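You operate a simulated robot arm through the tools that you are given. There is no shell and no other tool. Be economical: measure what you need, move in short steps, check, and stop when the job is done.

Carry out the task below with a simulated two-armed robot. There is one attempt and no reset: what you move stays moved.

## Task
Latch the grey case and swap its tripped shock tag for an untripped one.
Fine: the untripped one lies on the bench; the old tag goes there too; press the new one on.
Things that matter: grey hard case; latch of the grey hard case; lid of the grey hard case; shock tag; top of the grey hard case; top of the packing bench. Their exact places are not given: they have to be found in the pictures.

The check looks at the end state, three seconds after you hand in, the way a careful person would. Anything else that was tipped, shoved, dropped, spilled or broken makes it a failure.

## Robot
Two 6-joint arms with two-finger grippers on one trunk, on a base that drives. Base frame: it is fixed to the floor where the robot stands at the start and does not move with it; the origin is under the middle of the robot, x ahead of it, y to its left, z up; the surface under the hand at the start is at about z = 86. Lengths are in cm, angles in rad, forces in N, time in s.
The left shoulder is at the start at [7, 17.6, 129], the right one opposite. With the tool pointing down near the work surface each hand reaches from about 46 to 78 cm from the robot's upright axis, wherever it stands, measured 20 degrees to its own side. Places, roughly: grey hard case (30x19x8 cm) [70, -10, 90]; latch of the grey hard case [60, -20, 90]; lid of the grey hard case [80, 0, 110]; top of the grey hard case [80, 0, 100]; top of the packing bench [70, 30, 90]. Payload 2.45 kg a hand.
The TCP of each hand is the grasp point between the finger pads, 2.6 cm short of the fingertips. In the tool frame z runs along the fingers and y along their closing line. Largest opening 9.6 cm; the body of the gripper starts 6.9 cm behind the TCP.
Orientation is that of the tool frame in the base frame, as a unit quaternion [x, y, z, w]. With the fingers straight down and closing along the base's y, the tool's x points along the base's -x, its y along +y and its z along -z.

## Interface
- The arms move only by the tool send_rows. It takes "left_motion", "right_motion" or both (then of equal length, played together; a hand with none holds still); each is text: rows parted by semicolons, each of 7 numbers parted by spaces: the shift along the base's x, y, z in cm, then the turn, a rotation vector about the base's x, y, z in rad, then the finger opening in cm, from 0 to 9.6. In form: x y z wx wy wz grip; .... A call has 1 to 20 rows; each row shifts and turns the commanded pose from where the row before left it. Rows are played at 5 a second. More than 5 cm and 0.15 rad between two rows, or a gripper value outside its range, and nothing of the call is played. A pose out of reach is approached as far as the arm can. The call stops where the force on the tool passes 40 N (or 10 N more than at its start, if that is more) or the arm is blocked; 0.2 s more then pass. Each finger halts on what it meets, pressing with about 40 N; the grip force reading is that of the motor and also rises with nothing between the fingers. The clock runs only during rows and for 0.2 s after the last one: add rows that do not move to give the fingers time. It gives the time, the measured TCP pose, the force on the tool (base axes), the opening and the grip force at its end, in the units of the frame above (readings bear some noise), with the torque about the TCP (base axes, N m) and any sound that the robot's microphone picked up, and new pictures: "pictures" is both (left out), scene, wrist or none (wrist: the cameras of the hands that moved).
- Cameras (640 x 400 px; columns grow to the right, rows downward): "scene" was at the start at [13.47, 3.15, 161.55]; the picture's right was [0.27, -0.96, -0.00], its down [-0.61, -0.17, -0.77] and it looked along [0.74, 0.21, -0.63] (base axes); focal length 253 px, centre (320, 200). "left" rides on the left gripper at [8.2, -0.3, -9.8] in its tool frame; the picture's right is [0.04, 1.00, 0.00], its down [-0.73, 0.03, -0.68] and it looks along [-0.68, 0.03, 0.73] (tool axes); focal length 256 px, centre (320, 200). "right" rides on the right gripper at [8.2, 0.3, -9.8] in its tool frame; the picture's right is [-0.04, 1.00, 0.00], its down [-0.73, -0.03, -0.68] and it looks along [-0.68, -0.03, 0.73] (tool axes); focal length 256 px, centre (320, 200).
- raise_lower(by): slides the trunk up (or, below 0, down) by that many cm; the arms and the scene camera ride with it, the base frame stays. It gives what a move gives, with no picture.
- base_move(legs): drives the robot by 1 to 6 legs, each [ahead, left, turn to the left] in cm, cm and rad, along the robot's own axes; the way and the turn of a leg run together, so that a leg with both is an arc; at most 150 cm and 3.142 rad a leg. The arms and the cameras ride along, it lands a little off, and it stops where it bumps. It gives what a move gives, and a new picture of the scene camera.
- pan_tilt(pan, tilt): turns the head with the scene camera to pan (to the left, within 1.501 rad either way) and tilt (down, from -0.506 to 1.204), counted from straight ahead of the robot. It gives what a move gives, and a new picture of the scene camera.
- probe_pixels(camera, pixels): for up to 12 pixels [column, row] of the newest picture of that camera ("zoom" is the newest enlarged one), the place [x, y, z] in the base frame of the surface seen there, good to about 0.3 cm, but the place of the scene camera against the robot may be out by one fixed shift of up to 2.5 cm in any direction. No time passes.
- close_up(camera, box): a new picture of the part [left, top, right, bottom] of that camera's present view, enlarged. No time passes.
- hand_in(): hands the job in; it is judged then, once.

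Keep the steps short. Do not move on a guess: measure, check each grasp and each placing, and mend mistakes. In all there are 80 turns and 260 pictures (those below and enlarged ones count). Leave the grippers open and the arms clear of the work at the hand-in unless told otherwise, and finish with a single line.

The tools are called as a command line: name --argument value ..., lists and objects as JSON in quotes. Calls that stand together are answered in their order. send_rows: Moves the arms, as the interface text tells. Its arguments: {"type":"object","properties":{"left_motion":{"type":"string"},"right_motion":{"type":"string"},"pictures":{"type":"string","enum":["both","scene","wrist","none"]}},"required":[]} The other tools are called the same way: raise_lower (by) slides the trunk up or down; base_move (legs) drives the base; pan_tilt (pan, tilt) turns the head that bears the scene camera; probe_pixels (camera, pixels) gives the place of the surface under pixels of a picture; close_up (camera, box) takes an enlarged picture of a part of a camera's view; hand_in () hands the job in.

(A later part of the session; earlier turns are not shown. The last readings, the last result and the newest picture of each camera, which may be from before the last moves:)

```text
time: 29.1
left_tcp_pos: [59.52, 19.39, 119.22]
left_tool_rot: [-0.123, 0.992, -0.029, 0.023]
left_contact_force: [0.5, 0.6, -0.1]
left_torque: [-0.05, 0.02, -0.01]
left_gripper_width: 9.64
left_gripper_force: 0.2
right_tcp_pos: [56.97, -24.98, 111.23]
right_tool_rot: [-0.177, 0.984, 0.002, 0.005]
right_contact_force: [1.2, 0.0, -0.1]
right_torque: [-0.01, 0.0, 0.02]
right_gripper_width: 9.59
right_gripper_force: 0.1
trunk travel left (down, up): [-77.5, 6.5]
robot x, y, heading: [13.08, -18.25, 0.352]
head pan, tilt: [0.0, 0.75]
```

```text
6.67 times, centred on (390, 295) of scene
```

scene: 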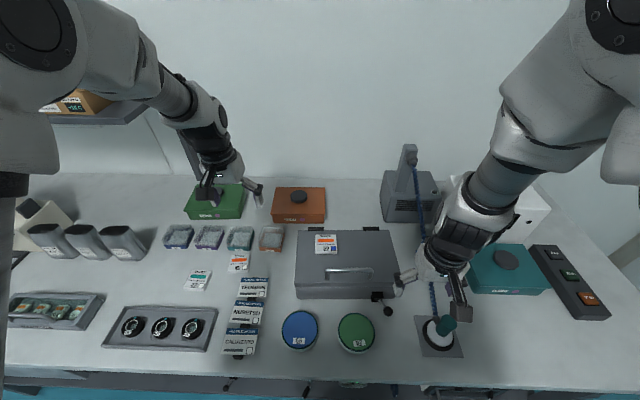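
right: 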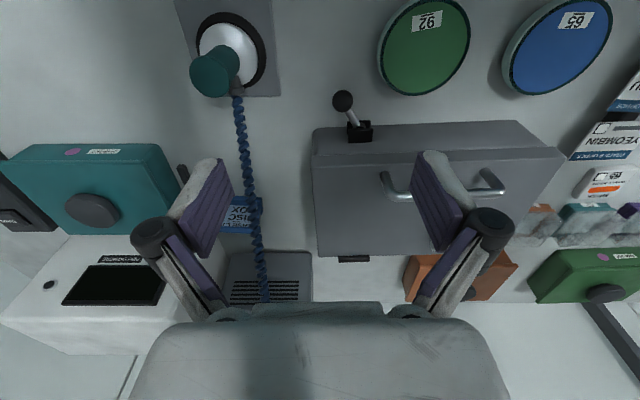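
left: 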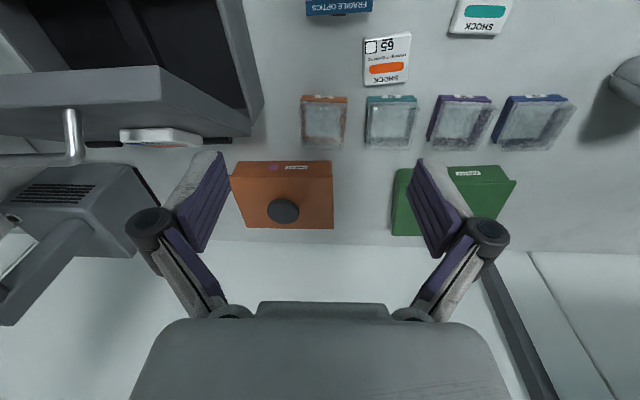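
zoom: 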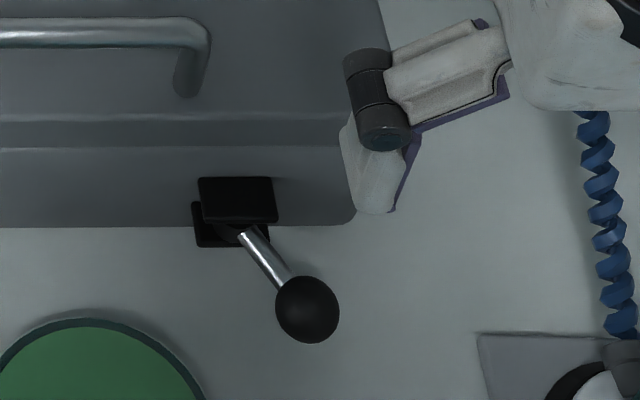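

The lever can swing flat between its plates. It points right of outward now, so I'll push the ball left. It is near the inner reach limit, so I'll back the base 5 cm, then measure the ball and the green jar.

base_move --legs '[[-5, 0, 0]]'

send_rows --right_motion "0 0 0 0 0 0 0; 0 0 0 0 0 0 0; 0 0 0 0 0 0 0" --pictures "wrist"

```text
time: 30.1
left_tcp_pos: [55.53, 18.06, 118.77]
left_tool_rot: [-0.124, 0.992, -0.03, 0.021]
left_contact_force: [0.5, 1.1, 0.0]
left_torque: [-0.02, 0.09, 0.01]
left_gripper_width: 9.58
left_gripper_force: 0.0
right_tcp_pos: [52.88, -26.36, 111.04]
right_tool_rot: [-0.177, 0.984, 0.001, 0.002]
right_contact_force: [1.5, 0.4, -1.5]
right_torque: [0.02, 0.06, 0.01]
right_gripper_width: 9.57
right_gripper_force: 0.1
trunk travel left (down, up): [-77.5, 6.5]
robot x, y, heading: [8.52, -20.23, 0.358]
head pan, tilt: [0.0, 0.75]
```

scene: 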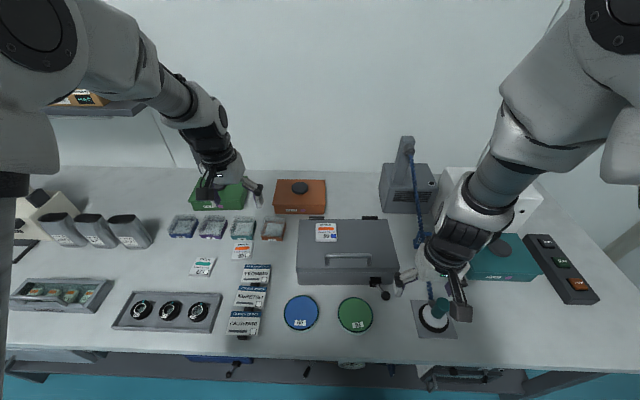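

```text
time: 30.9
left_tcp_pos: [54.73, 17.78, 119.24]
left_tool_rot: [-0.125, 0.991, -0.028, 0.024]
left_contact_force: [-1.1, 0.1, 0.5]
left_torque: [0.03, -0.03, -0.04]
left_gripper_width: 9.61
left_gripper_force: 0.0
right_tcp_pos: [52.04, -26.68, 111.26]
right_tool_rot: [-0.177, 0.984, 0.002, 0.006]
right_contact_force: [0.9, -0.7, 1.2]
right_torque: [-0.03, -0.03, 0.01]
right_gripper_width: 0.02
right_gripper_force: 28.3
trunk travel left (down, up): [-77.5, 6.5]
robot x, y, heading: [8.63, -20.0, 0.357]
head pan, tilt: [0.0, 0.75]
```

right: 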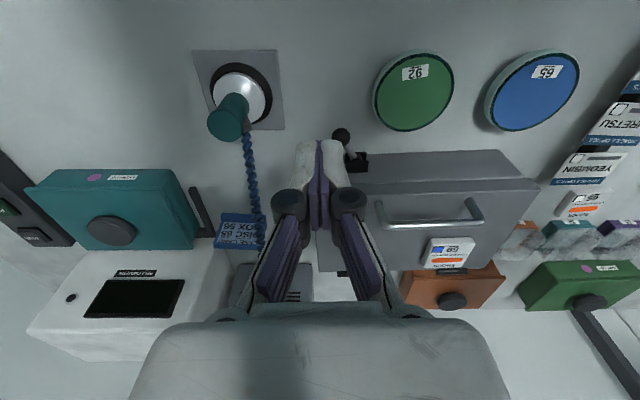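

probe_pixels --camera "right" --pixels '[[341, 134], [413, 92], [413, 130], [376, 105], [360, 160], [228, 105], [440, 250], [500, 160], [270, 125], [350, 152]]'

close_up --camera "right" --box '[310, 110, 480, 270]'

```text
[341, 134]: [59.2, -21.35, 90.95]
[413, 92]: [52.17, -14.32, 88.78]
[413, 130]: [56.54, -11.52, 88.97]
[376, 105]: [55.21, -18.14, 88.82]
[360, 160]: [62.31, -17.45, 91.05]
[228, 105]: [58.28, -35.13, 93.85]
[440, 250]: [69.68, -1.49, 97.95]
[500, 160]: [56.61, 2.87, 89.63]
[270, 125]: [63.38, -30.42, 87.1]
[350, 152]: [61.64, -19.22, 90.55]
```

```text
2.50 times, centred on (395, 190) of right
```

zoom: 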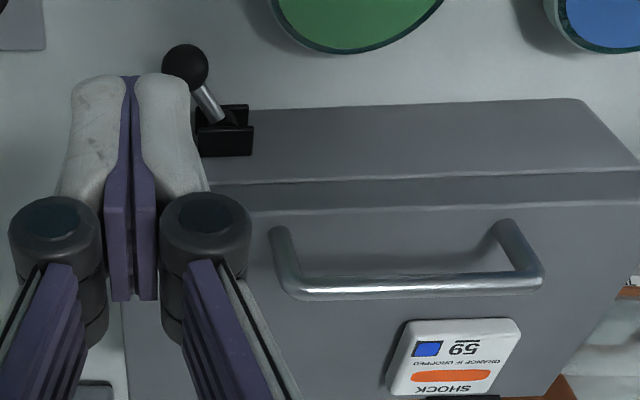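

The ball is at about (59.5,-21.3,90.5). I'll bring the closed right fingers down to its right, at (60.9,-24.5).

send_rows --right_motion "2.3 0.55 0 0 0 0 0; 2.2 0.55 0 0 0 0 0; 2.2 0.55 0 0 0 0 0; 2.2 0.55 0 0 0 0 0; 0 0 -4 0 0 0 0; 0 0 -4 0 0 0 0; 0 0 -4 0 0 0 0; 0 0 -4 0 0 0 0; 0 0 -3.6 0 0 0 0; 0 0 0 0 0 0 0" --pictures "both"

close_up --camera "right" --box '[220, 60, 460, 230]'

```text
time: 33.0
left_tcp_pos: [54.78, 17.83, 119.04]
left_tool_rot: [-0.124, 0.992, -0.028, 0.023]
left_contact_force: [0.6, -0.3, 0.4]
left_torque: [0.02, -0.03, -0.02]
left_gripper_width: 9.59
left_gripper_force: 0.1
right_tcp_pos: [61.06, -24.44, 91.64]
right_tool_rot: [-0.178, 0.984, 0.002, 0.006]
right_contact_force: [-0.6, -0.2, -0.7]
right_torque: [-0.01, 0.02, 0.0]
right_gripper_width: 0.0
right_gripper_force: 28.1
trunk travel left (down, up): [-77.5, 6.5]
robot x, y, heading: [8.44, -20.08, 0.361]
head pan, tilt: [0.0, 0.75]
```

scene: 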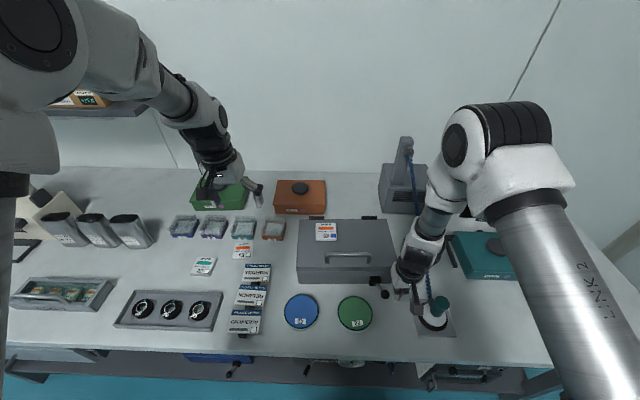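
right: 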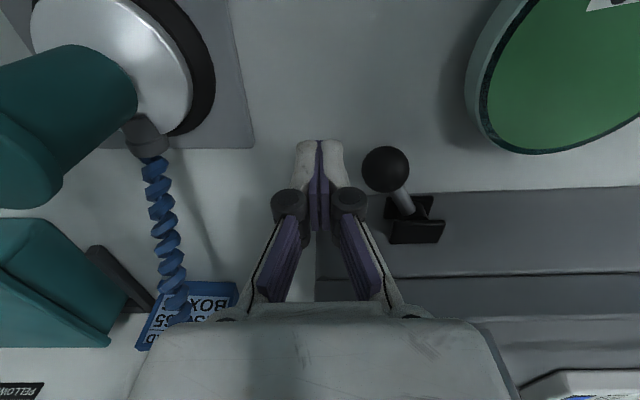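

```text
2.35 times, centred on (340, 145) of right
```

zoom: 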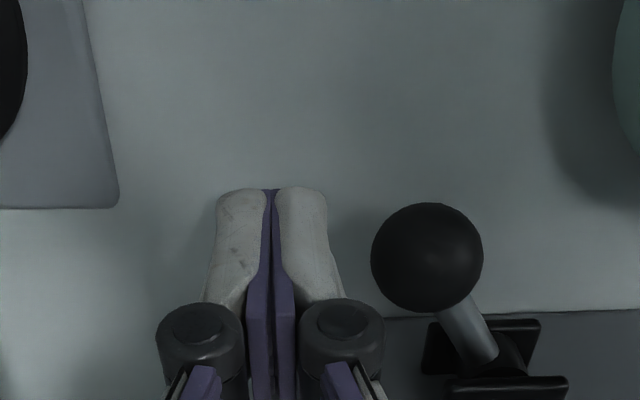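

The finger is about 1.5 cm right of the ball. I'll push it left in small steps.

send_rows --right_motion "-0.35 0.94 0 0 0 0 0; -0.35 0.94 0 0 0 0 0; -0.45 0.9 0 0 0 0 0; -0.45 0.9 0 0 0 0 0; 0 0 0 0 0 0 0" --pictures "wrist"

```text
time: 34.2
left_tcp_pos: [54.79, 17.85, 119.12]
left_tool_rot: [-0.125, 0.992, -0.029, 0.023]
left_contact_force: [0.4, 0.2, 0.1]
left_torque: [0.01, 0.01, 0.0]
left_gripper_width: 9.6
left_gripper_force: 0.0
right_tcp_pos: [59.68, -20.77, 91.8]
right_tool_rot: [-0.177, 0.984, 0.001, 0.005]
right_contact_force: [0.6, -0.6, 0.2]
right_torque: [0.02, 0.01, -0.01]
right_gripper_width: 0.0
right_gripper_force: 28.5
trunk travel left (down, up): [-77.5, 6.5]
robot x, y, heading: [8.75, -20.18, 0.356]
head pan, tilt: [0.0, 0.75]
```

right: 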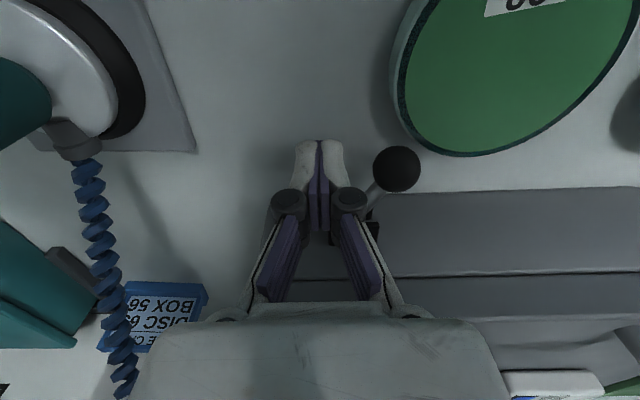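

The lever swung freely and now points slightly left. The green jar's top is at z≈88.9 and the ball passes just over it, so I'll raise the finger 0.8 cm to clear the jar and keep pushing.

send_rows --right_motion "0 0 0.8 0 0 0 0; -0.3 0.97 0 0 0 0 0; -0.2 1.0 0 0 0 0 0; 0 0 0 0 0 0 0" --pictures "wrist"

close_up --camera "right" --box '[300, 80, 500, 260]'

```text
time: 35.2
left_tcp_pos: [54.98, 17.65, 119.27]
left_tool_rot: [-0.125, 0.992, -0.03, 0.023]
left_contact_force: [0.5, 0.1, -0.1]
left_torque: [0.02, -0.01, -0.02]
left_gripper_width: 9.59
left_gripper_force: 0.1
right_tcp_pos: [59.1, -18.91, 92.63]
right_tool_rot: [-0.176, 0.984, 0.002, 0.006]
right_contact_force: [2.7, -10.4, 5.4]
right_torque: [-0.16, -0.04, 0.0]
right_gripper_width: 0.01
right_gripper_force: 28.6
trunk travel left (down, up): [-77.5, 6.5]
robot x, y, heading: [8.23, -20.04, 0.354]
head pan, tilt: [0.0, 0.75]
```

right: 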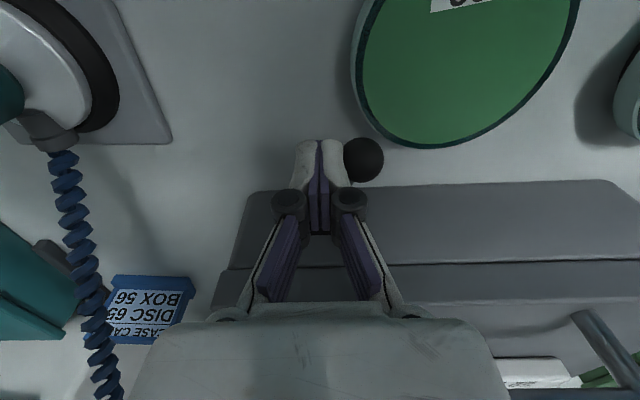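

```text
2.22 times, centred on (400, 170) of right
```

zoom: 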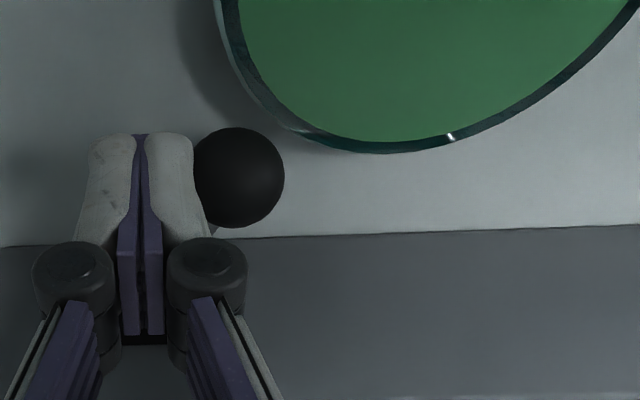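

The ball is in contact with 10 N resisting, so this may be an end stop, a detent or the jar. I'll look from the scene camera for its angle and the jar clearance before pushing harder.

close_up --camera "scene" --box '[320, 250, 430, 340]'

probe_pixels --camera "right" --pixels '[[362, 158], [352, 100], [395, 146], [430, 148], [470, 60], [375, 125]]'

```text
4.44 times, centred on (375, 295) of scene
```

zoom: 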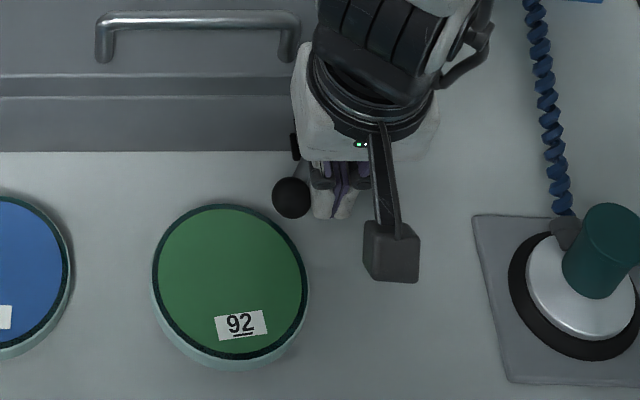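

```text
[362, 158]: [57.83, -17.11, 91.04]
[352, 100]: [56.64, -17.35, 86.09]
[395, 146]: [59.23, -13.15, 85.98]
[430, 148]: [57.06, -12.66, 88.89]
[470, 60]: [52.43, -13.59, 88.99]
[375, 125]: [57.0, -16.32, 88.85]
```

The ball clears the jar and the jar hasn't moved. I'll push a little further in half-centimetre steps and watch the force.

send_rows --right_motion "-0.1 0.5 0 0 0 0 0; -0.1 0.5 0 0 0 0 0; 0 0 0 0 0 0 0; 0 0 0 0 0 0 0" --pictures "wrist"

close_up --camera "scene" --box '[320, 250, 430, 340]'

```text
time: 36.2
left_tcp_pos: [54.83, 17.76, 119.08]
left_tool_rot: [-0.125, 0.992, -0.029, 0.023]
left_contact_force: [0.3, 0.8, -0.3]
left_torque: [-0.01, 0.0, 0.0]
left_gripper_width: 9.59
left_gripper_force: 0.0
right_tcp_pos: [58.88, -17.58, 92.5]
right_tool_rot: [-0.179, 0.984, 0.002, 0.005]
right_contact_force: [0.4, -1.3, 0.2]
right_torque: [-0.04, -0.01, 0.02]
right_gripper_width: 0.0
right_gripper_force: 28.3
trunk travel left (down, up): [-77.5, 6.5]
robot x, y, heading: [8.85, -20.05, 0.356]
head pan, tilt: [0.0, 0.75]
```

right: 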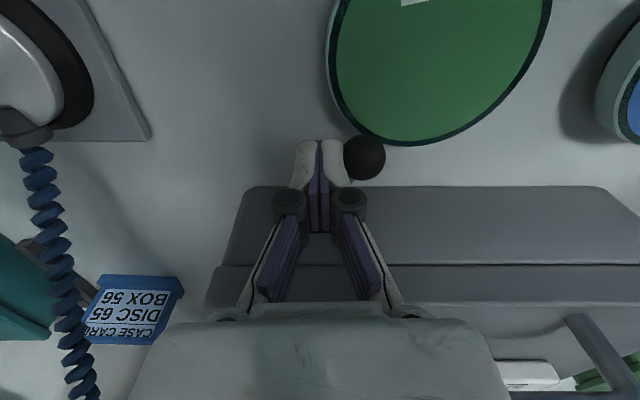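

```text
4.44 times, centred on (375, 295) of scene
```

zoom: 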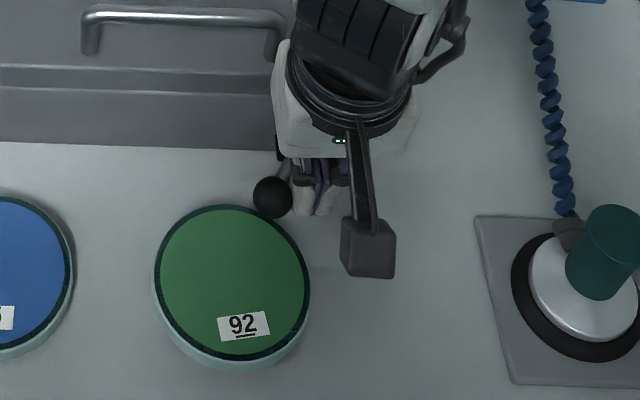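

The case itself slid about 1 cm left, so the lever has reached its stop on this side. I'll stop pushing, back off right and up, and inspect the latch.

send_rows --right_motion "0.7 -1.9 0 0 0 0 0; 0.5 -1.5 2 0 0 0 0; 0 0 4 0 0 0 0; 0 0 4 0 0 0 0; -1.4 -4 4 0 0 0 0; -1.4 -4 0 0 0 0 0; 0 0 0 0 0 0 0"

close_up --camera "scene" --box '[350, 260, 420, 315]'

close_up --camera "right" --box '[320, 60, 520, 220]'

```text
refused: row 5 steps farther than a row can; nothing moved
```

```text
7.27 times, centred on (385, 288) of scene
```

zoom: 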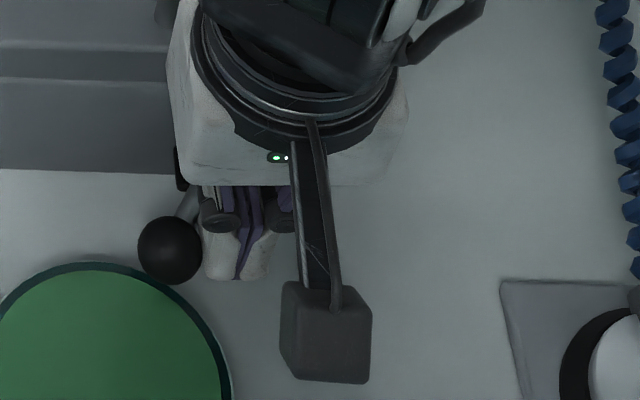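

```text
2.50 times, centred on (420, 140) of right
```

zoom: 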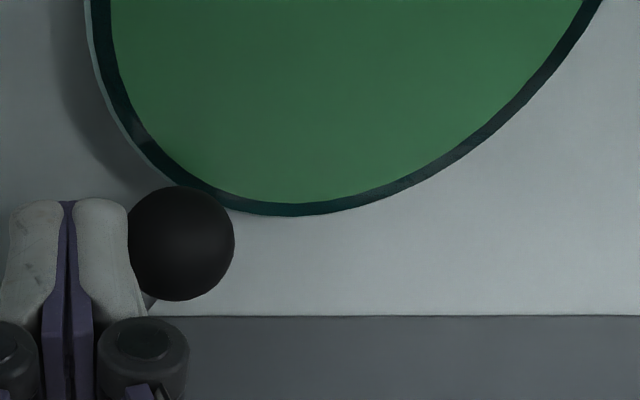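

One row stepped too far and the call was refused. I'll repeat it with smaller steps.

send_rows --right_motion "0.7 -1.9 0 0 0 0 0; 0.5 -1.5 2 0 0 0 0; 0 0 4 0 0 0 0; 0 0 4 0 0 0 0; -0.5 -2 4 0 0 0 0; -1 -3 0 0 0 0 0; -1 -3 0 0 0 0 0; 0 0 0 0 0 0 0"

close_up --camera "scene" --box '[350, 260, 420, 315]'

close_up --camera "right" --box '[320, 60, 520, 220]'

```text
time: 38.0
left_tcp_pos: [54.88, 17.87, 119.17]
left_tool_rot: [-0.124, 0.992, -0.028, 0.023]
left_contact_force: [0.3, 0.6, 0.3]
left_torque: [0.0, -0.03, 0.02]
left_gripper_width: 9.62
left_gripper_force: 0.0
right_tcp_pos: [57.38, -28.95, 106.49]
right_tool_rot: [-0.178, 0.984, 0.002, 0.007]
right_contact_force: [-0.6, 0.0, -0.6]
right_torque: [-0.01, -0.01, 0.01]
right_gripper_width: 0.01
right_gripper_force: 28.5
trunk travel left (down, up): [-77.5, 6.5]
robot x, y, heading: [8.78, -20.07, 0.352]
head pan, tilt: [0.0, 0.75]
```

scene: 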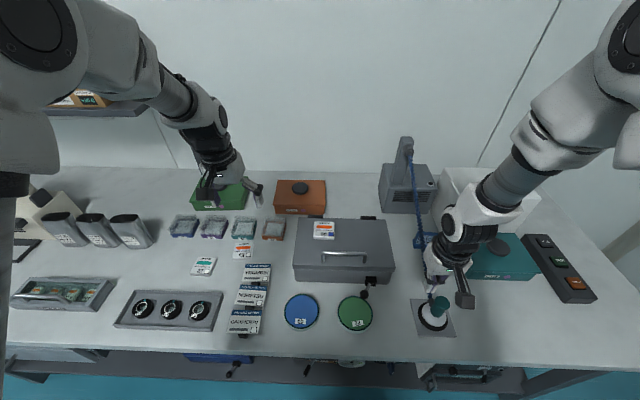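
right: 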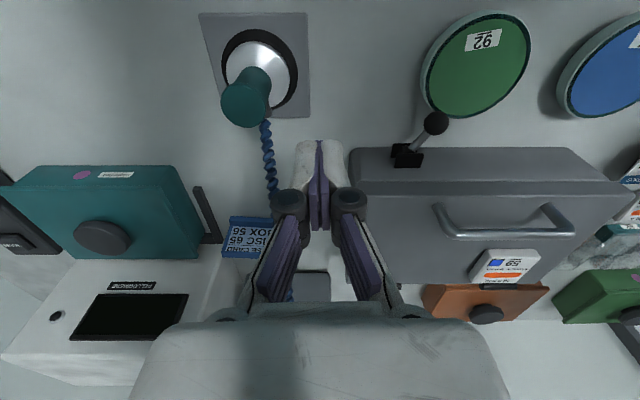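

```text
7.27 times, centred on (385, 288) of scene
```

zoom: 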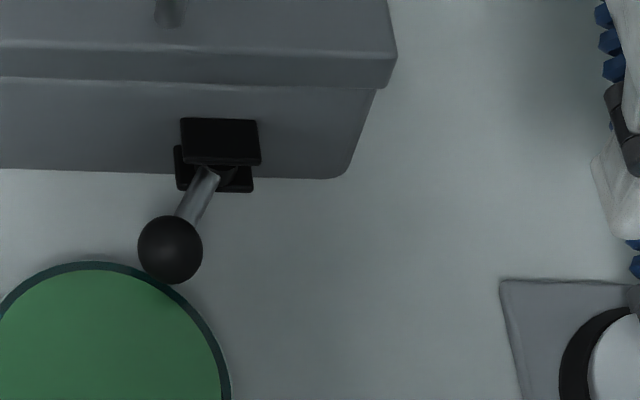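

```text
2.50 times, centred on (420, 140) of right
```

zoom: 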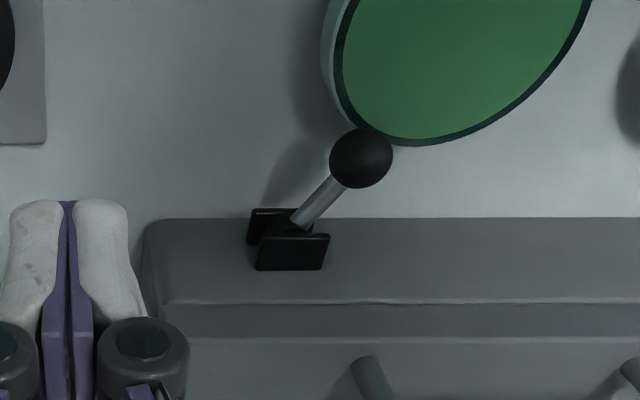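

The lever has swung from about 34° right to about 28° left and stays there, and the case slid roughly 1 cm. The tag comes next. The left arm needs the case more to its side, so I'll raise the right hand high and shift the base 14 cm right.

send_rows --right_motion "0 0 5 0 0 0 5; 0 0 5 0 0 0 9.6; 0 0 5 0 0 0 9.6; 0 0 5 0 0 0 9.6; 0 0 5 0 0 0 9.6" --left_motion "0 0 2 0 0 0 9.6; 0 0 2 0 0 0 9.6; 0 0 0 0 0 0 9.6; 0 0 0 0 0 0 9.6; 0 0 0 0 0 0 9.6" --pictures "none"

base_move --legs '[[0, -14, 0]]'

send_rows --left_motion "0 0 0 0 0 0 9.6; 0 0 0 0 0 0 9.6; 0 0 0 0 0 0 9.6"

```text
time: 39.2
left_tcp_pos: [54.85, 17.9, 122.8]
left_tool_rot: [-0.125, 0.991, -0.029, 0.023]
left_contact_force: [0.7, -0.9, 0.2]
left_torque: [-0.01, -0.01, 0.0]
left_gripper_width: 9.61
left_gripper_force: 0.1
right_tcp_pos: [59.5, -28.37, 130.45]
right_tool_rot: [-0.177, 0.984, 0.001, 0.004]
right_contact_force: [0.6, 0.3, 0.6]
right_torque: [-0.03, 0.0, 0.01]
right_gripper_width: 9.58
right_gripper_force: 0.2
right hand out of reach, approached as far as the arm can: row 5
trunk travel left (down, up): [-77.5, 6.5]
robot x, y, heading: [8.39, -20.01, 0.354]
head pan, tilt: [0.0, 0.75]
```

```text
time: 40.6
left_tcp_pos: [59.73, 4.81, 123.18]
left_tool_rot: [-0.124, 0.992, -0.03, 0.023]
left_contact_force: [0.5, 0.2, 0.3]
left_torque: [0.0, 0.02, -0.01]
left_gripper_width: 9.6
left_gripper_force: 0.0
right_tcp_pos: [64.25, -41.36, 130.49]
right_tool_rot: [-0.177, 0.984, 0.0, 0.005]
right_contact_force: [-0.7, 1.9, 0.4]
right_torque: [-0.02, -0.03, 0.03]
right_gripper_width: 9.61
right_gripper_force: 0.1
trunk travel left (down, up): [-77.5, 6.5]
robot x, y, heading: [13.53, -33.19, 0.353]
head pan, tilt: [0.0, 0.75]
```

scene: 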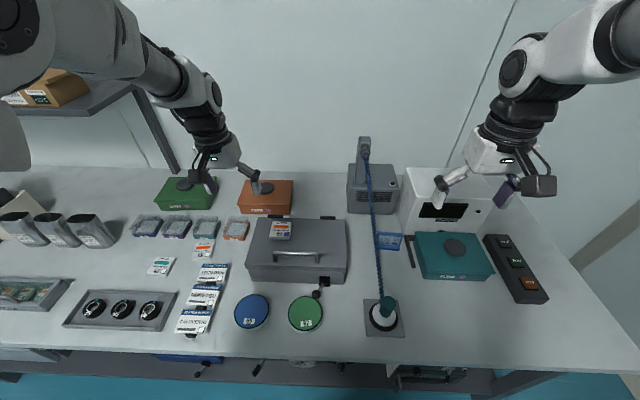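

```text
time: 41.4
left_tcp_pos: [59.75, 4.47, 123.07]
left_tool_rot: [-0.124, 0.992, -0.03, 0.023]
left_contact_force: [1.3, 1.2, 0.0]
left_torque: [0.02, 0.05, -0.01]
left_gripper_width: 9.59
left_gripper_force: 0.1
right_tcp_pos: [64.29, -41.59, 130.32]
right_tool_rot: [-0.177, 0.984, 0.001, 0.005]
right_contact_force: [0.5, -0.6, 0.4]
right_torque: [0.05, 0.02, 0.02]
right_gripper_width: 9.6
right_gripper_force: 0.1
trunk travel left (down, up): [-77.5, 6.5]
robot x, y, heading: [13.35, -33.19, 0.355]
head pan, tilt: [0.0, 0.75]
```

scene: 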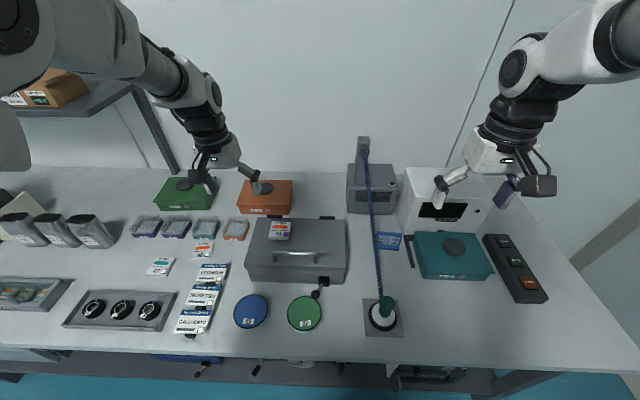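
left: 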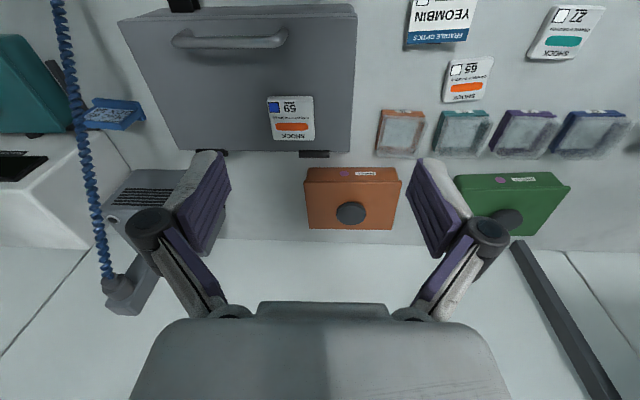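

Both tags are in the left camera's view. I'll measure the corners of tag 59 and tag 27.

probe_pixels --camera "left" --pixels '[[270, 99], [310, 98], [313, 136], [274, 138], [291, 118], [255, 120], [335, 110], [558, 9], [602, 11], [577, 50], [533, 52], [566, 30]]'

close_up --camera "left" --box '[240, 70, 360, 165]'

close_up --camera "left" --box '[500, 0, 640, 90]'

```text
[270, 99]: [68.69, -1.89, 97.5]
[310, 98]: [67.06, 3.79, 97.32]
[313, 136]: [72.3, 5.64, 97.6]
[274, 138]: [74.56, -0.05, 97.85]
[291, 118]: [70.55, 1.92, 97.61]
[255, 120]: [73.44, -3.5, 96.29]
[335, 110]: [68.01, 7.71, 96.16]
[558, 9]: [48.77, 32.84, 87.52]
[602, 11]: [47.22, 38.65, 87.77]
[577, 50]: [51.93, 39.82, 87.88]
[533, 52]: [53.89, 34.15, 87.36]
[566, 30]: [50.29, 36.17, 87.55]
```

```text
4.21 times, centred on (300, 118) of left
```

zoom: 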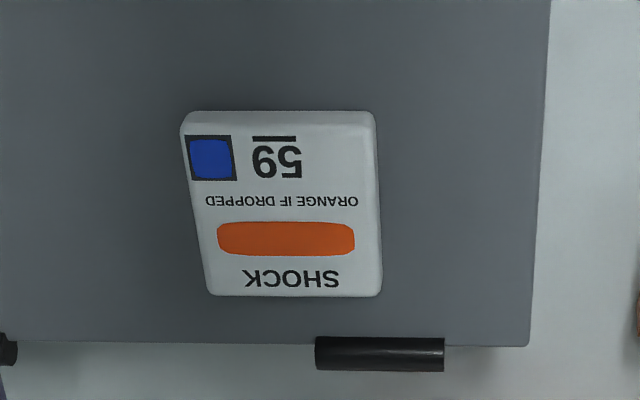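

```text
4.44 times, centred on (570, 45) of left
```

zoom: 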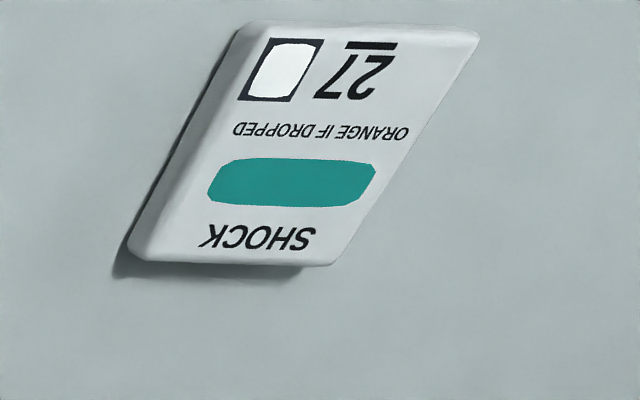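

Tag 59's centre is (70.65,1.87) with its top at 97.6 and the lid surface at 96.2, about 5.9 cm wide. Tag 27's centre is (50.45,36.4) with its top at 87.6. I'll straighten the left tool and bring it over tag 59.

send_rows --left_motion "2.73 -0.65 -3 0.054 0.053 0.07 9.6; 2.73 -0.65 -3 0 0 0 9.6; 2.73 -0.65 -3 0 0 0 9.6; 2.71 -0.65 -3 0 0 0 9.6; 0 0 -3 0 0 0 9.6; 0 0 -2 0 0 0 9.6; 0 0 0 0 0 0 9.6" --pictures "wrist"

```text
time: 43.0
left_tcp_pos: [70.69, 2.1, 105.95]
left_tool_rot: [-0.16, 0.987, 0.001, 0.002]
left_contact_force: [0.0, -0.5, 0.1]
left_torque: [0.0, 0.02, 0.01]
left_gripper_width: 9.62
left_gripper_force: 0.0
right_tcp_pos: [64.39, -41.65, 130.4]
right_tool_rot: [-0.178, 0.984, 0.002, 0.004]
right_contact_force: [-0.6, -0.7, -0.1]
right_torque: [0.02, -0.01, -0.02]
right_gripper_width: 9.58
right_gripper_force: 0.1
trunk travel left (down, up): [-77.5, 6.5]
robot x, y, heading: [13.03, -33.51, 0.358]
head pan, tilt: [0.0, 0.75]
```

left: 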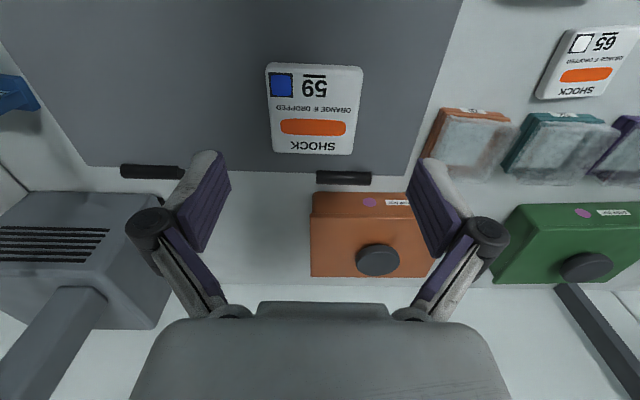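

probe_pixels --camera "left" --pixels '[[270, 70], [359, 71], [350, 149], [276, 149], [314, 110], [240, 110], [395, 110]]'

```text
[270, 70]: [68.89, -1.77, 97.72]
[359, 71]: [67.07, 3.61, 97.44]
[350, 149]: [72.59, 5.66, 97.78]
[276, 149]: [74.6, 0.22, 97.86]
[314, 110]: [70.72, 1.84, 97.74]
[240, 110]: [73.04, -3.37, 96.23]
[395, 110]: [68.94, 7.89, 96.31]
```

The tool is centred and aligned. I'll lower so the tips sit just above the lid at z≈96.4, and close on the tag's sides.

send_rows --left_motion "0.1 -0.15 -2.5 0 0 0 9.6; 0 0 -2.4 0 0 0 9.6; 0 0 -1.9 0 0 0 9.6; 0 0 0 0 0 0 5.5; 0 0 0 0 0 0 4.5; 0 0 0 0 0 0 4.5; 0 0 0 0 0 0 4.5" --pictures "wrist"

```text
time: 44.6
left_tcp_pos: [70.97, 1.82, 99.42]
left_tool_rot: [-0.161, 0.987, 0.003, 0.002]
left_contact_force: [8.7, -3.8, 8.9]
left_torque: [-0.1, -0.26, -0.01]
left_gripper_width: 6.5
left_gripper_force: 39.6
right_tcp_pos: [64.42, -41.71, 130.36]
right_tool_rot: [-0.178, 0.984, 0.001, 0.004]
right_contact_force: [-0.7, -0.1, -0.4]
right_torque: [0.01, -0.04, -0.01]
right_gripper_width: 9.59
right_gripper_force: 0.0
trunk travel left (down, up): [-77.5, 6.5]
robot x, y, heading: [13.55, -33.27, 0.36]
head pan, tilt: [0.0, 0.75]
```

left: 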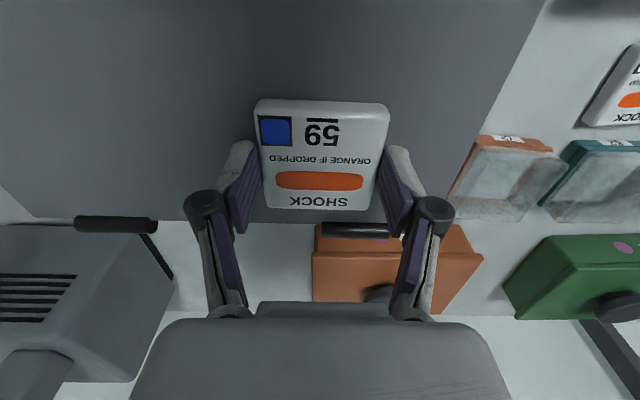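

It is gripped at 6.5 cm with 40 N. I'll pull straight up slowly; this also tells me whether the latch holds the lid.

send_rows --left_motion "0 0 0.4 0 0 0 4.5; 0 0 0.4 0 0 0 4.5; 0 0 0.6 0 0 0 4.5; 0 0 0.8 0 0 0 4.5; 0 0 0 0 0 0 4.5"

```text
time: 45.8
left_tcp_pos: [70.74, 1.99, 101.38]
left_tool_rot: [-0.16, 0.987, 0.001, 0.001]
left_contact_force: [-0.8, 0.0, -1.4]
left_torque: [0.0, 0.0, 0.02]
left_gripper_width: 6.49
left_gripper_force: 40.0
right_tcp_pos: [64.38, -41.46, 130.37]
right_tool_rot: [-0.177, 0.984, 0.0, 0.003]
right_contact_force: [-1.3, -0.6, 0.3]
right_torque: [-0.02, 0.02, 0.01]
right_gripper_width: 9.61
right_gripper_force: 0.1
trunk travel left (down, up): [-77.5, 6.5]
robot x, y, heading: [13.63, -33.57, 0.354]
head pan, tilt: [0.0, 0.75]
```

scene: 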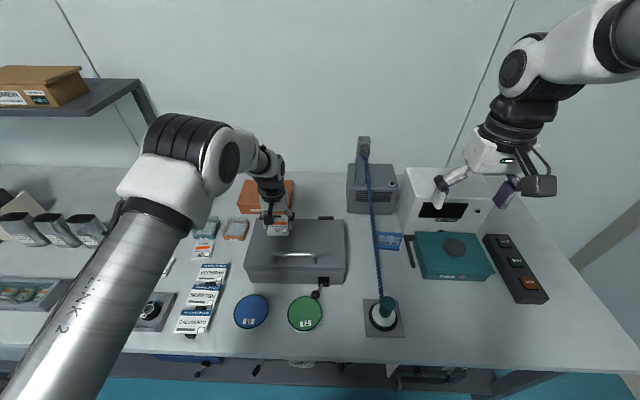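
left: 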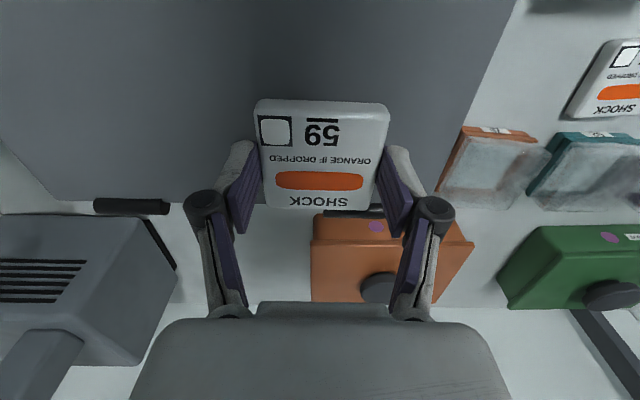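

Tag 59 is free and the lid stayed shut. Its box went from blue to white, so blue means stuck on. I'll raise it, shift the base 16 cm left, and put it on the open bench left of tag 27.

send_rows --left_motion "0 0 3 0 0 0 4.5; 0 0 3 0 0 0 4.5; 0 0 3 0 0 0 4.5; -1 1 3 0 0 0 4.5; -2 2 2 0 0 0 4.5" --pictures "none"

base_move --legs '[[0, 16, 0]]'

send_rows --left_motion "-2 3.5 0 0 0 0 4.5; -2 3.5 0 0 0 0 4.5; -2 3.5 0 0 0 0 4.5; 0 0 0 0 0 0 4.5"

```text
time: 47.0
left_tcp_pos: [67.63, 5.21, 115.43]
left_tool_rot: [-0.158, 0.987, 0.002, 0.001]
left_contact_force: [-0.3, 0.2, -0.1]
left_torque: [-0.05, -0.04, 0.01]
left_gripper_width: 6.51
left_gripper_force: 39.6
right_tcp_pos: [64.24, -41.41, 130.43]
right_tool_rot: [-0.178, 0.984, 0.001, 0.005]
right_contact_force: [0.1, 0.3, -0.2]
right_torque: [-0.02, -0.04, 0.02]
right_gripper_width: 9.6
right_gripper_force: 0.0
trunk travel left (down, up): [-77.5, 6.5]
robot x, y, heading: [13.32, -33.44, 0.36]
head pan, tilt: [0.0, 0.75]
```

```text
time: 48.4
left_tcp_pos: [62.37, 19.59, 115.39]
left_tool_rot: [-0.16, 0.987, 0.002, 0.002]
left_contact_force: [-0.7, 0.7, -0.3]
left_torque: [0.02, -0.01, 0.0]
left_gripper_width: 6.51
left_gripper_force: 39.8
right_tcp_pos: [58.85, -26.96, 130.33]
right_tool_rot: [-0.178, 0.984, 0.002, 0.004]
right_contact_force: [0.4, -0.1, 0.0]
right_torque: [0.03, -0.02, 0.02]
right_gripper_width: 9.59
right_gripper_force: 0.0
trunk travel left (down, up): [-77.5, 6.5]
robot x, y, heading: [7.75, -17.75, 0.356]
head pan, tilt: [0.0, 0.75]
```

scene: 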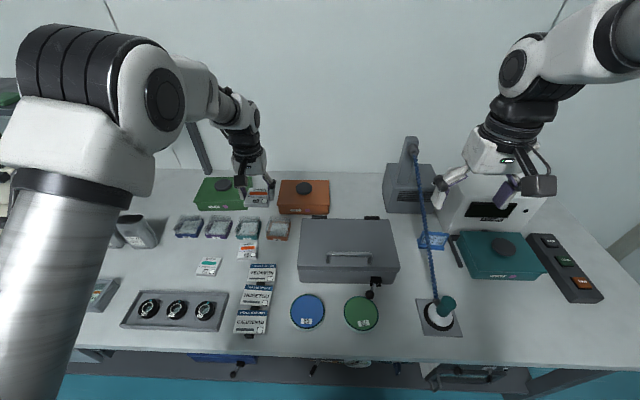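

```text
time: 49.4
left_tcp_pos: [56.21, 30.49, 115.43]
left_tool_rot: [-0.159, 0.987, 0.003, 0.002]
left_contact_force: [0.0, -0.6, -0.1]
left_torque: [0.0, -0.02, -0.01]
left_gripper_width: 6.52
left_gripper_force: 39.9
right_tcp_pos: [58.81, -26.76, 130.45]
right_tool_rot: [-0.177, 0.984, 0.001, 0.005]
right_contact_force: [0.1, -0.2, -0.3]
right_torque: [0.02, 0.01, 0.01]
right_gripper_width: 9.6
right_gripper_force: 0.1
trunk travel left (down, up): [-77.5, 6.5]
robot x, y, heading: [7.79, -18.13, 0.355]
head pan, tilt: [0.0, 0.75]
```

scene: 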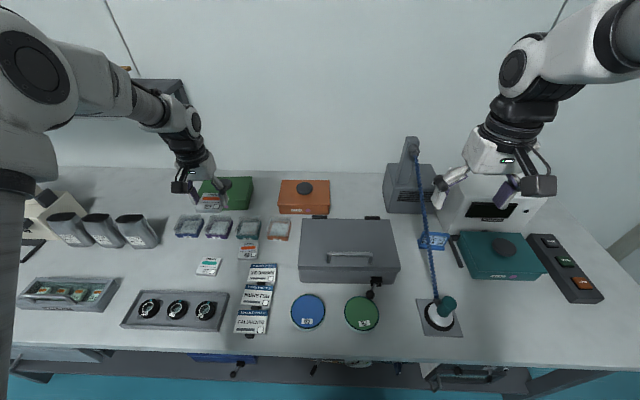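
left: 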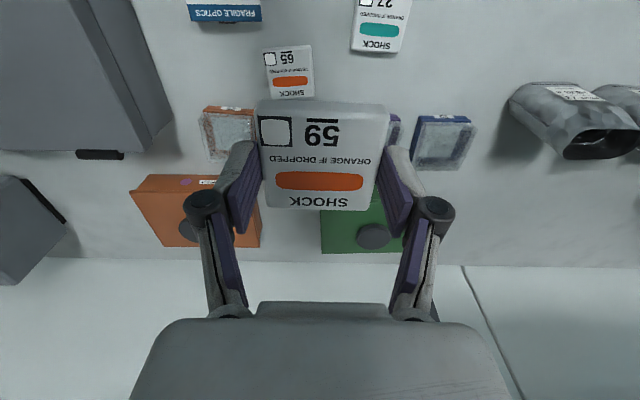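

probe_pixels --camera "left" --pixels '[[470, 40], [500, 30], [530, 140], [410, 15], [403, 45], [450, 110], [385, 25]]'

probe_pixels --camera "scene" --pixels '[[165, 266], [208, 266], [142, 247], [125, 280], [157, 290], [120, 300], [130, 245]]'

```text
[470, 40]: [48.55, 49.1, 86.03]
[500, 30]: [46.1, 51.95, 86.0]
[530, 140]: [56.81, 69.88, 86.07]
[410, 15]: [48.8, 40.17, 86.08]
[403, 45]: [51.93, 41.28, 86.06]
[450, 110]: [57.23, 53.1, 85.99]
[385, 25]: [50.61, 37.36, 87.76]
```

```text
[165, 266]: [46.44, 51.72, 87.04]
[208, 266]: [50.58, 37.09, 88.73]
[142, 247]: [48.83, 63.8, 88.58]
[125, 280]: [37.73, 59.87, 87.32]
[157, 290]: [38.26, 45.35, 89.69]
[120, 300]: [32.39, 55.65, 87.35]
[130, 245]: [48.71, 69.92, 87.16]
```

The free bench spot at (46.4,49.5) is clear of tag 27, the canisters and the trays. I'll carry the old tag over it and lower to just above the bench.

send_rows --left_motion "-1.96 3.8 0 0 0 0 4.5; -1.96 3.8 0 0 0 0 4.5; -1.96 3.8 0 0 0 0 4.5; -1.96 3.8 0 0 0 0 4.5; -1.96 3.8 0 0 0 0 4.5; 0 0 -4.5 0 0 0 4.5; 0 0 -4.5 0 0 0 4.5; 0 0 -4.5 0 0 0 4.5; 0 0 -4.5 0 0 0 4.5; 0 0 -4 0 0 0 4.5; 0 0 -2.4 0 0 0 4.5; 0 0 0 0 0 0 4.5"

```text
time: 52.0
left_tcp_pos: [46.45, 49.35, 90.88]
left_tool_rot: [-0.16, 0.987, 0.002, 0.001]
left_contact_force: [0.5, 0.1, 0.3]
left_torque: [-0.01, -0.04, 0.01]
left_gripper_width: 6.49
left_gripper_force: 40.4
right_tcp_pos: [58.81, -26.68, 130.32]
right_tool_rot: [-0.178, 0.984, 0.002, 0.005]
right_contact_force: [-0.3, -0.3, 0.2]
right_torque: [-0.03, -0.02, 0.0]
right_gripper_width: 9.59
right_gripper_force: 0.1
trunk travel left (down, up): [-77.5, 6.5]
robot x, y, heading: [8.27, -18.57, 0.351]
head pan, tilt: [0.0, 0.75]
```

scene: 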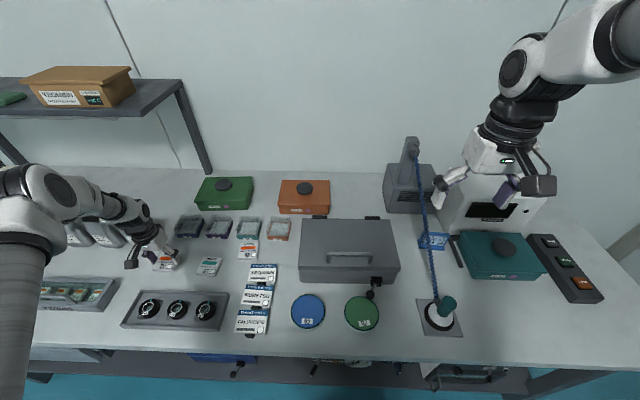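
left: 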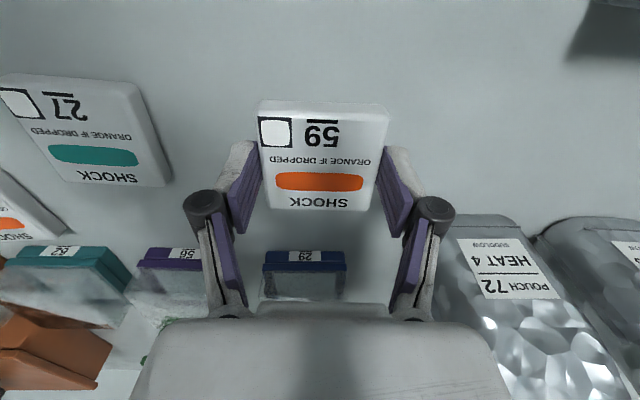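

It is about 1.6 cm above the bench with room around it. I'll lower until it touches, open gently, and lift away.

send_rows --left_motion "0 0 -0.6 0 0 0 4.5; 0 0 -0.5 0 0 0 4.5; 0 0 -0.4 0 0 0 4.5; 0 0 0 0 0 0 4.5" --pictures "none"

send_rows --left_motion "0 0 0 0 0 0 7; 0 0 0 0 0 0 8.2; 0 0 1.5 0 0 0 8.2; 0 0 2.5 0 0 0 8.2; 0 0 3 0 0 0 8.2; 0 0 0 0 0 0 8.2"

```text
time: 53.0
left_tcp_pos: [46.46, 49.49, 89.57]
left_tool_rot: [-0.158, 0.987, 0.003, 0.001]
left_contact_force: [0.7, 0.7, -1.0]
left_torque: [-0.02, -0.02, 0.0]
left_gripper_width: 6.52
left_gripper_force: 40.0
right_tcp_pos: [58.84, -26.68, 130.43]
right_tool_rot: [-0.178, 0.984, 0.001, 0.004]
right_contact_force: [-0.5, -0.5, 0.8]
right_torque: [-0.03, 0.06, 0.03]
right_gripper_width: 9.59
right_gripper_force: 0.1
trunk travel left (down, up): [-77.5, 6.5]
robot x, y, heading: [7.51, -18.38, 0.357]
head pan, tilt: [0.0, 0.75]
```

```text
time: 54.4
left_tcp_pos: [46.59, 49.33, 96.53]
left_tool_rot: [-0.159, 0.987, 0.002, 0.001]
left_contact_force: [-0.2, -0.1, 0.3]
left_torque: [0.02, 0.02, -0.01]
left_gripper_width: 8.21
left_gripper_force: 0.0
right_tcp_pos: [58.81, -26.67, 130.24]
right_tool_rot: [-0.177, 0.984, 0.0, 0.004]
right_contact_force: [-0.4, -0.4, 0.4]
right_torque: [0.04, 0.01, 0.02]
right_gripper_width: 9.59
right_gripper_force: 0.0
trunk travel left (down, up): [-77.5, 6.5]
robot x, y, heading: [8.26, -18.06, 0.356]
head pan, tilt: [0.0, 0.75]
```

scene: 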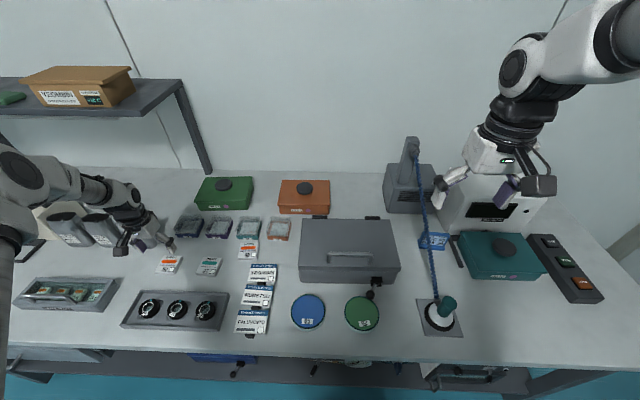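
left: 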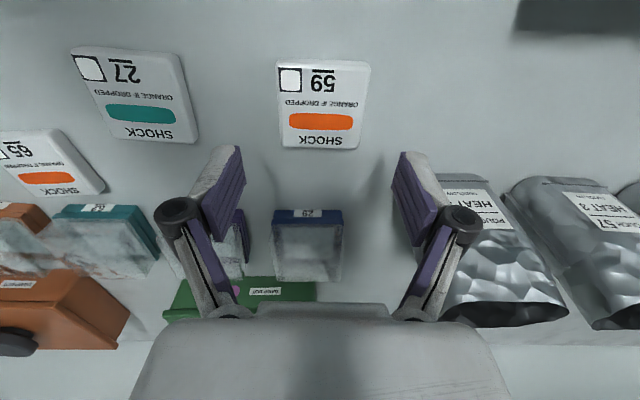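

The old tag lies flat on the bench. Next I'll measure tag 27 from here.

probe_pixels --camera "left" --pixels '[[76, 55], [175, 52], [193, 134], [114, 135], [137, 96]]'

```text
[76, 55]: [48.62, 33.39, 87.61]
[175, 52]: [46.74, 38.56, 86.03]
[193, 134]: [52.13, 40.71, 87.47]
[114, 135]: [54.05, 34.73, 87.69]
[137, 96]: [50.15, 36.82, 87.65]
```

send_rows --left_motion "0 0 4 0 0 0 9.6; 0.95 -3.1 0 0 0 0 9.6; 0.95 -3.1 0 0 0 0 9.6; 0.95 -3.1 0 0 0 0 9.6; 0.95 -3.2 0 0 0 0 9.6; 0 0 -3 0 0 0 9.6; 0 0 -3 0 0 0 9.6; 0 0 0 0 0 0 9.6" --pictures "wrist"

probe_pixels --camera "left" --pixels '[[275, 75], [360, 75], [350, 145], [280, 145], [318, 110]]'

```text
time: 56.2
left_tcp_pos: [50.21, 36.71, 94.64]
left_tool_rot: [-0.159, 0.987, 0.003, 0.001]
left_contact_force: [0.3, -0.1, 0.5]
left_torque: [0.0, 0.01, -0.01]
left_gripper_width: 9.58
left_gripper_force: 0.1
right_tcp_pos: [58.75, -26.86, 130.5]
right_tool_rot: [-0.178, 0.984, 0.002, 0.004]
right_contact_force: [0.1, -0.7, 0.5]
right_torque: [0.02, 0.01, -0.01]
right_gripper_width: 9.61
right_gripper_force: 0.0
trunk travel left (down, up): [-77.5, 6.5]
robot x, y, heading: [7.46, -18.2, 0.352]
head pan, tilt: [0.0, 0.75]
```

left: 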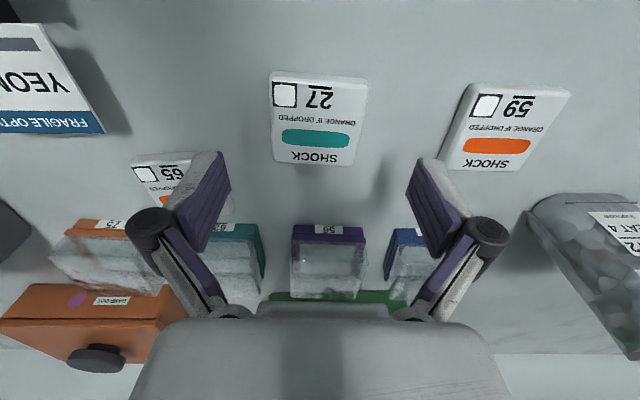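

```text
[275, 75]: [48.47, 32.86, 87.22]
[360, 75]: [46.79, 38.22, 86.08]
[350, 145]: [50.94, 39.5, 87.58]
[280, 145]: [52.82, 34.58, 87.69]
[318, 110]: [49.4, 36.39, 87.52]
```

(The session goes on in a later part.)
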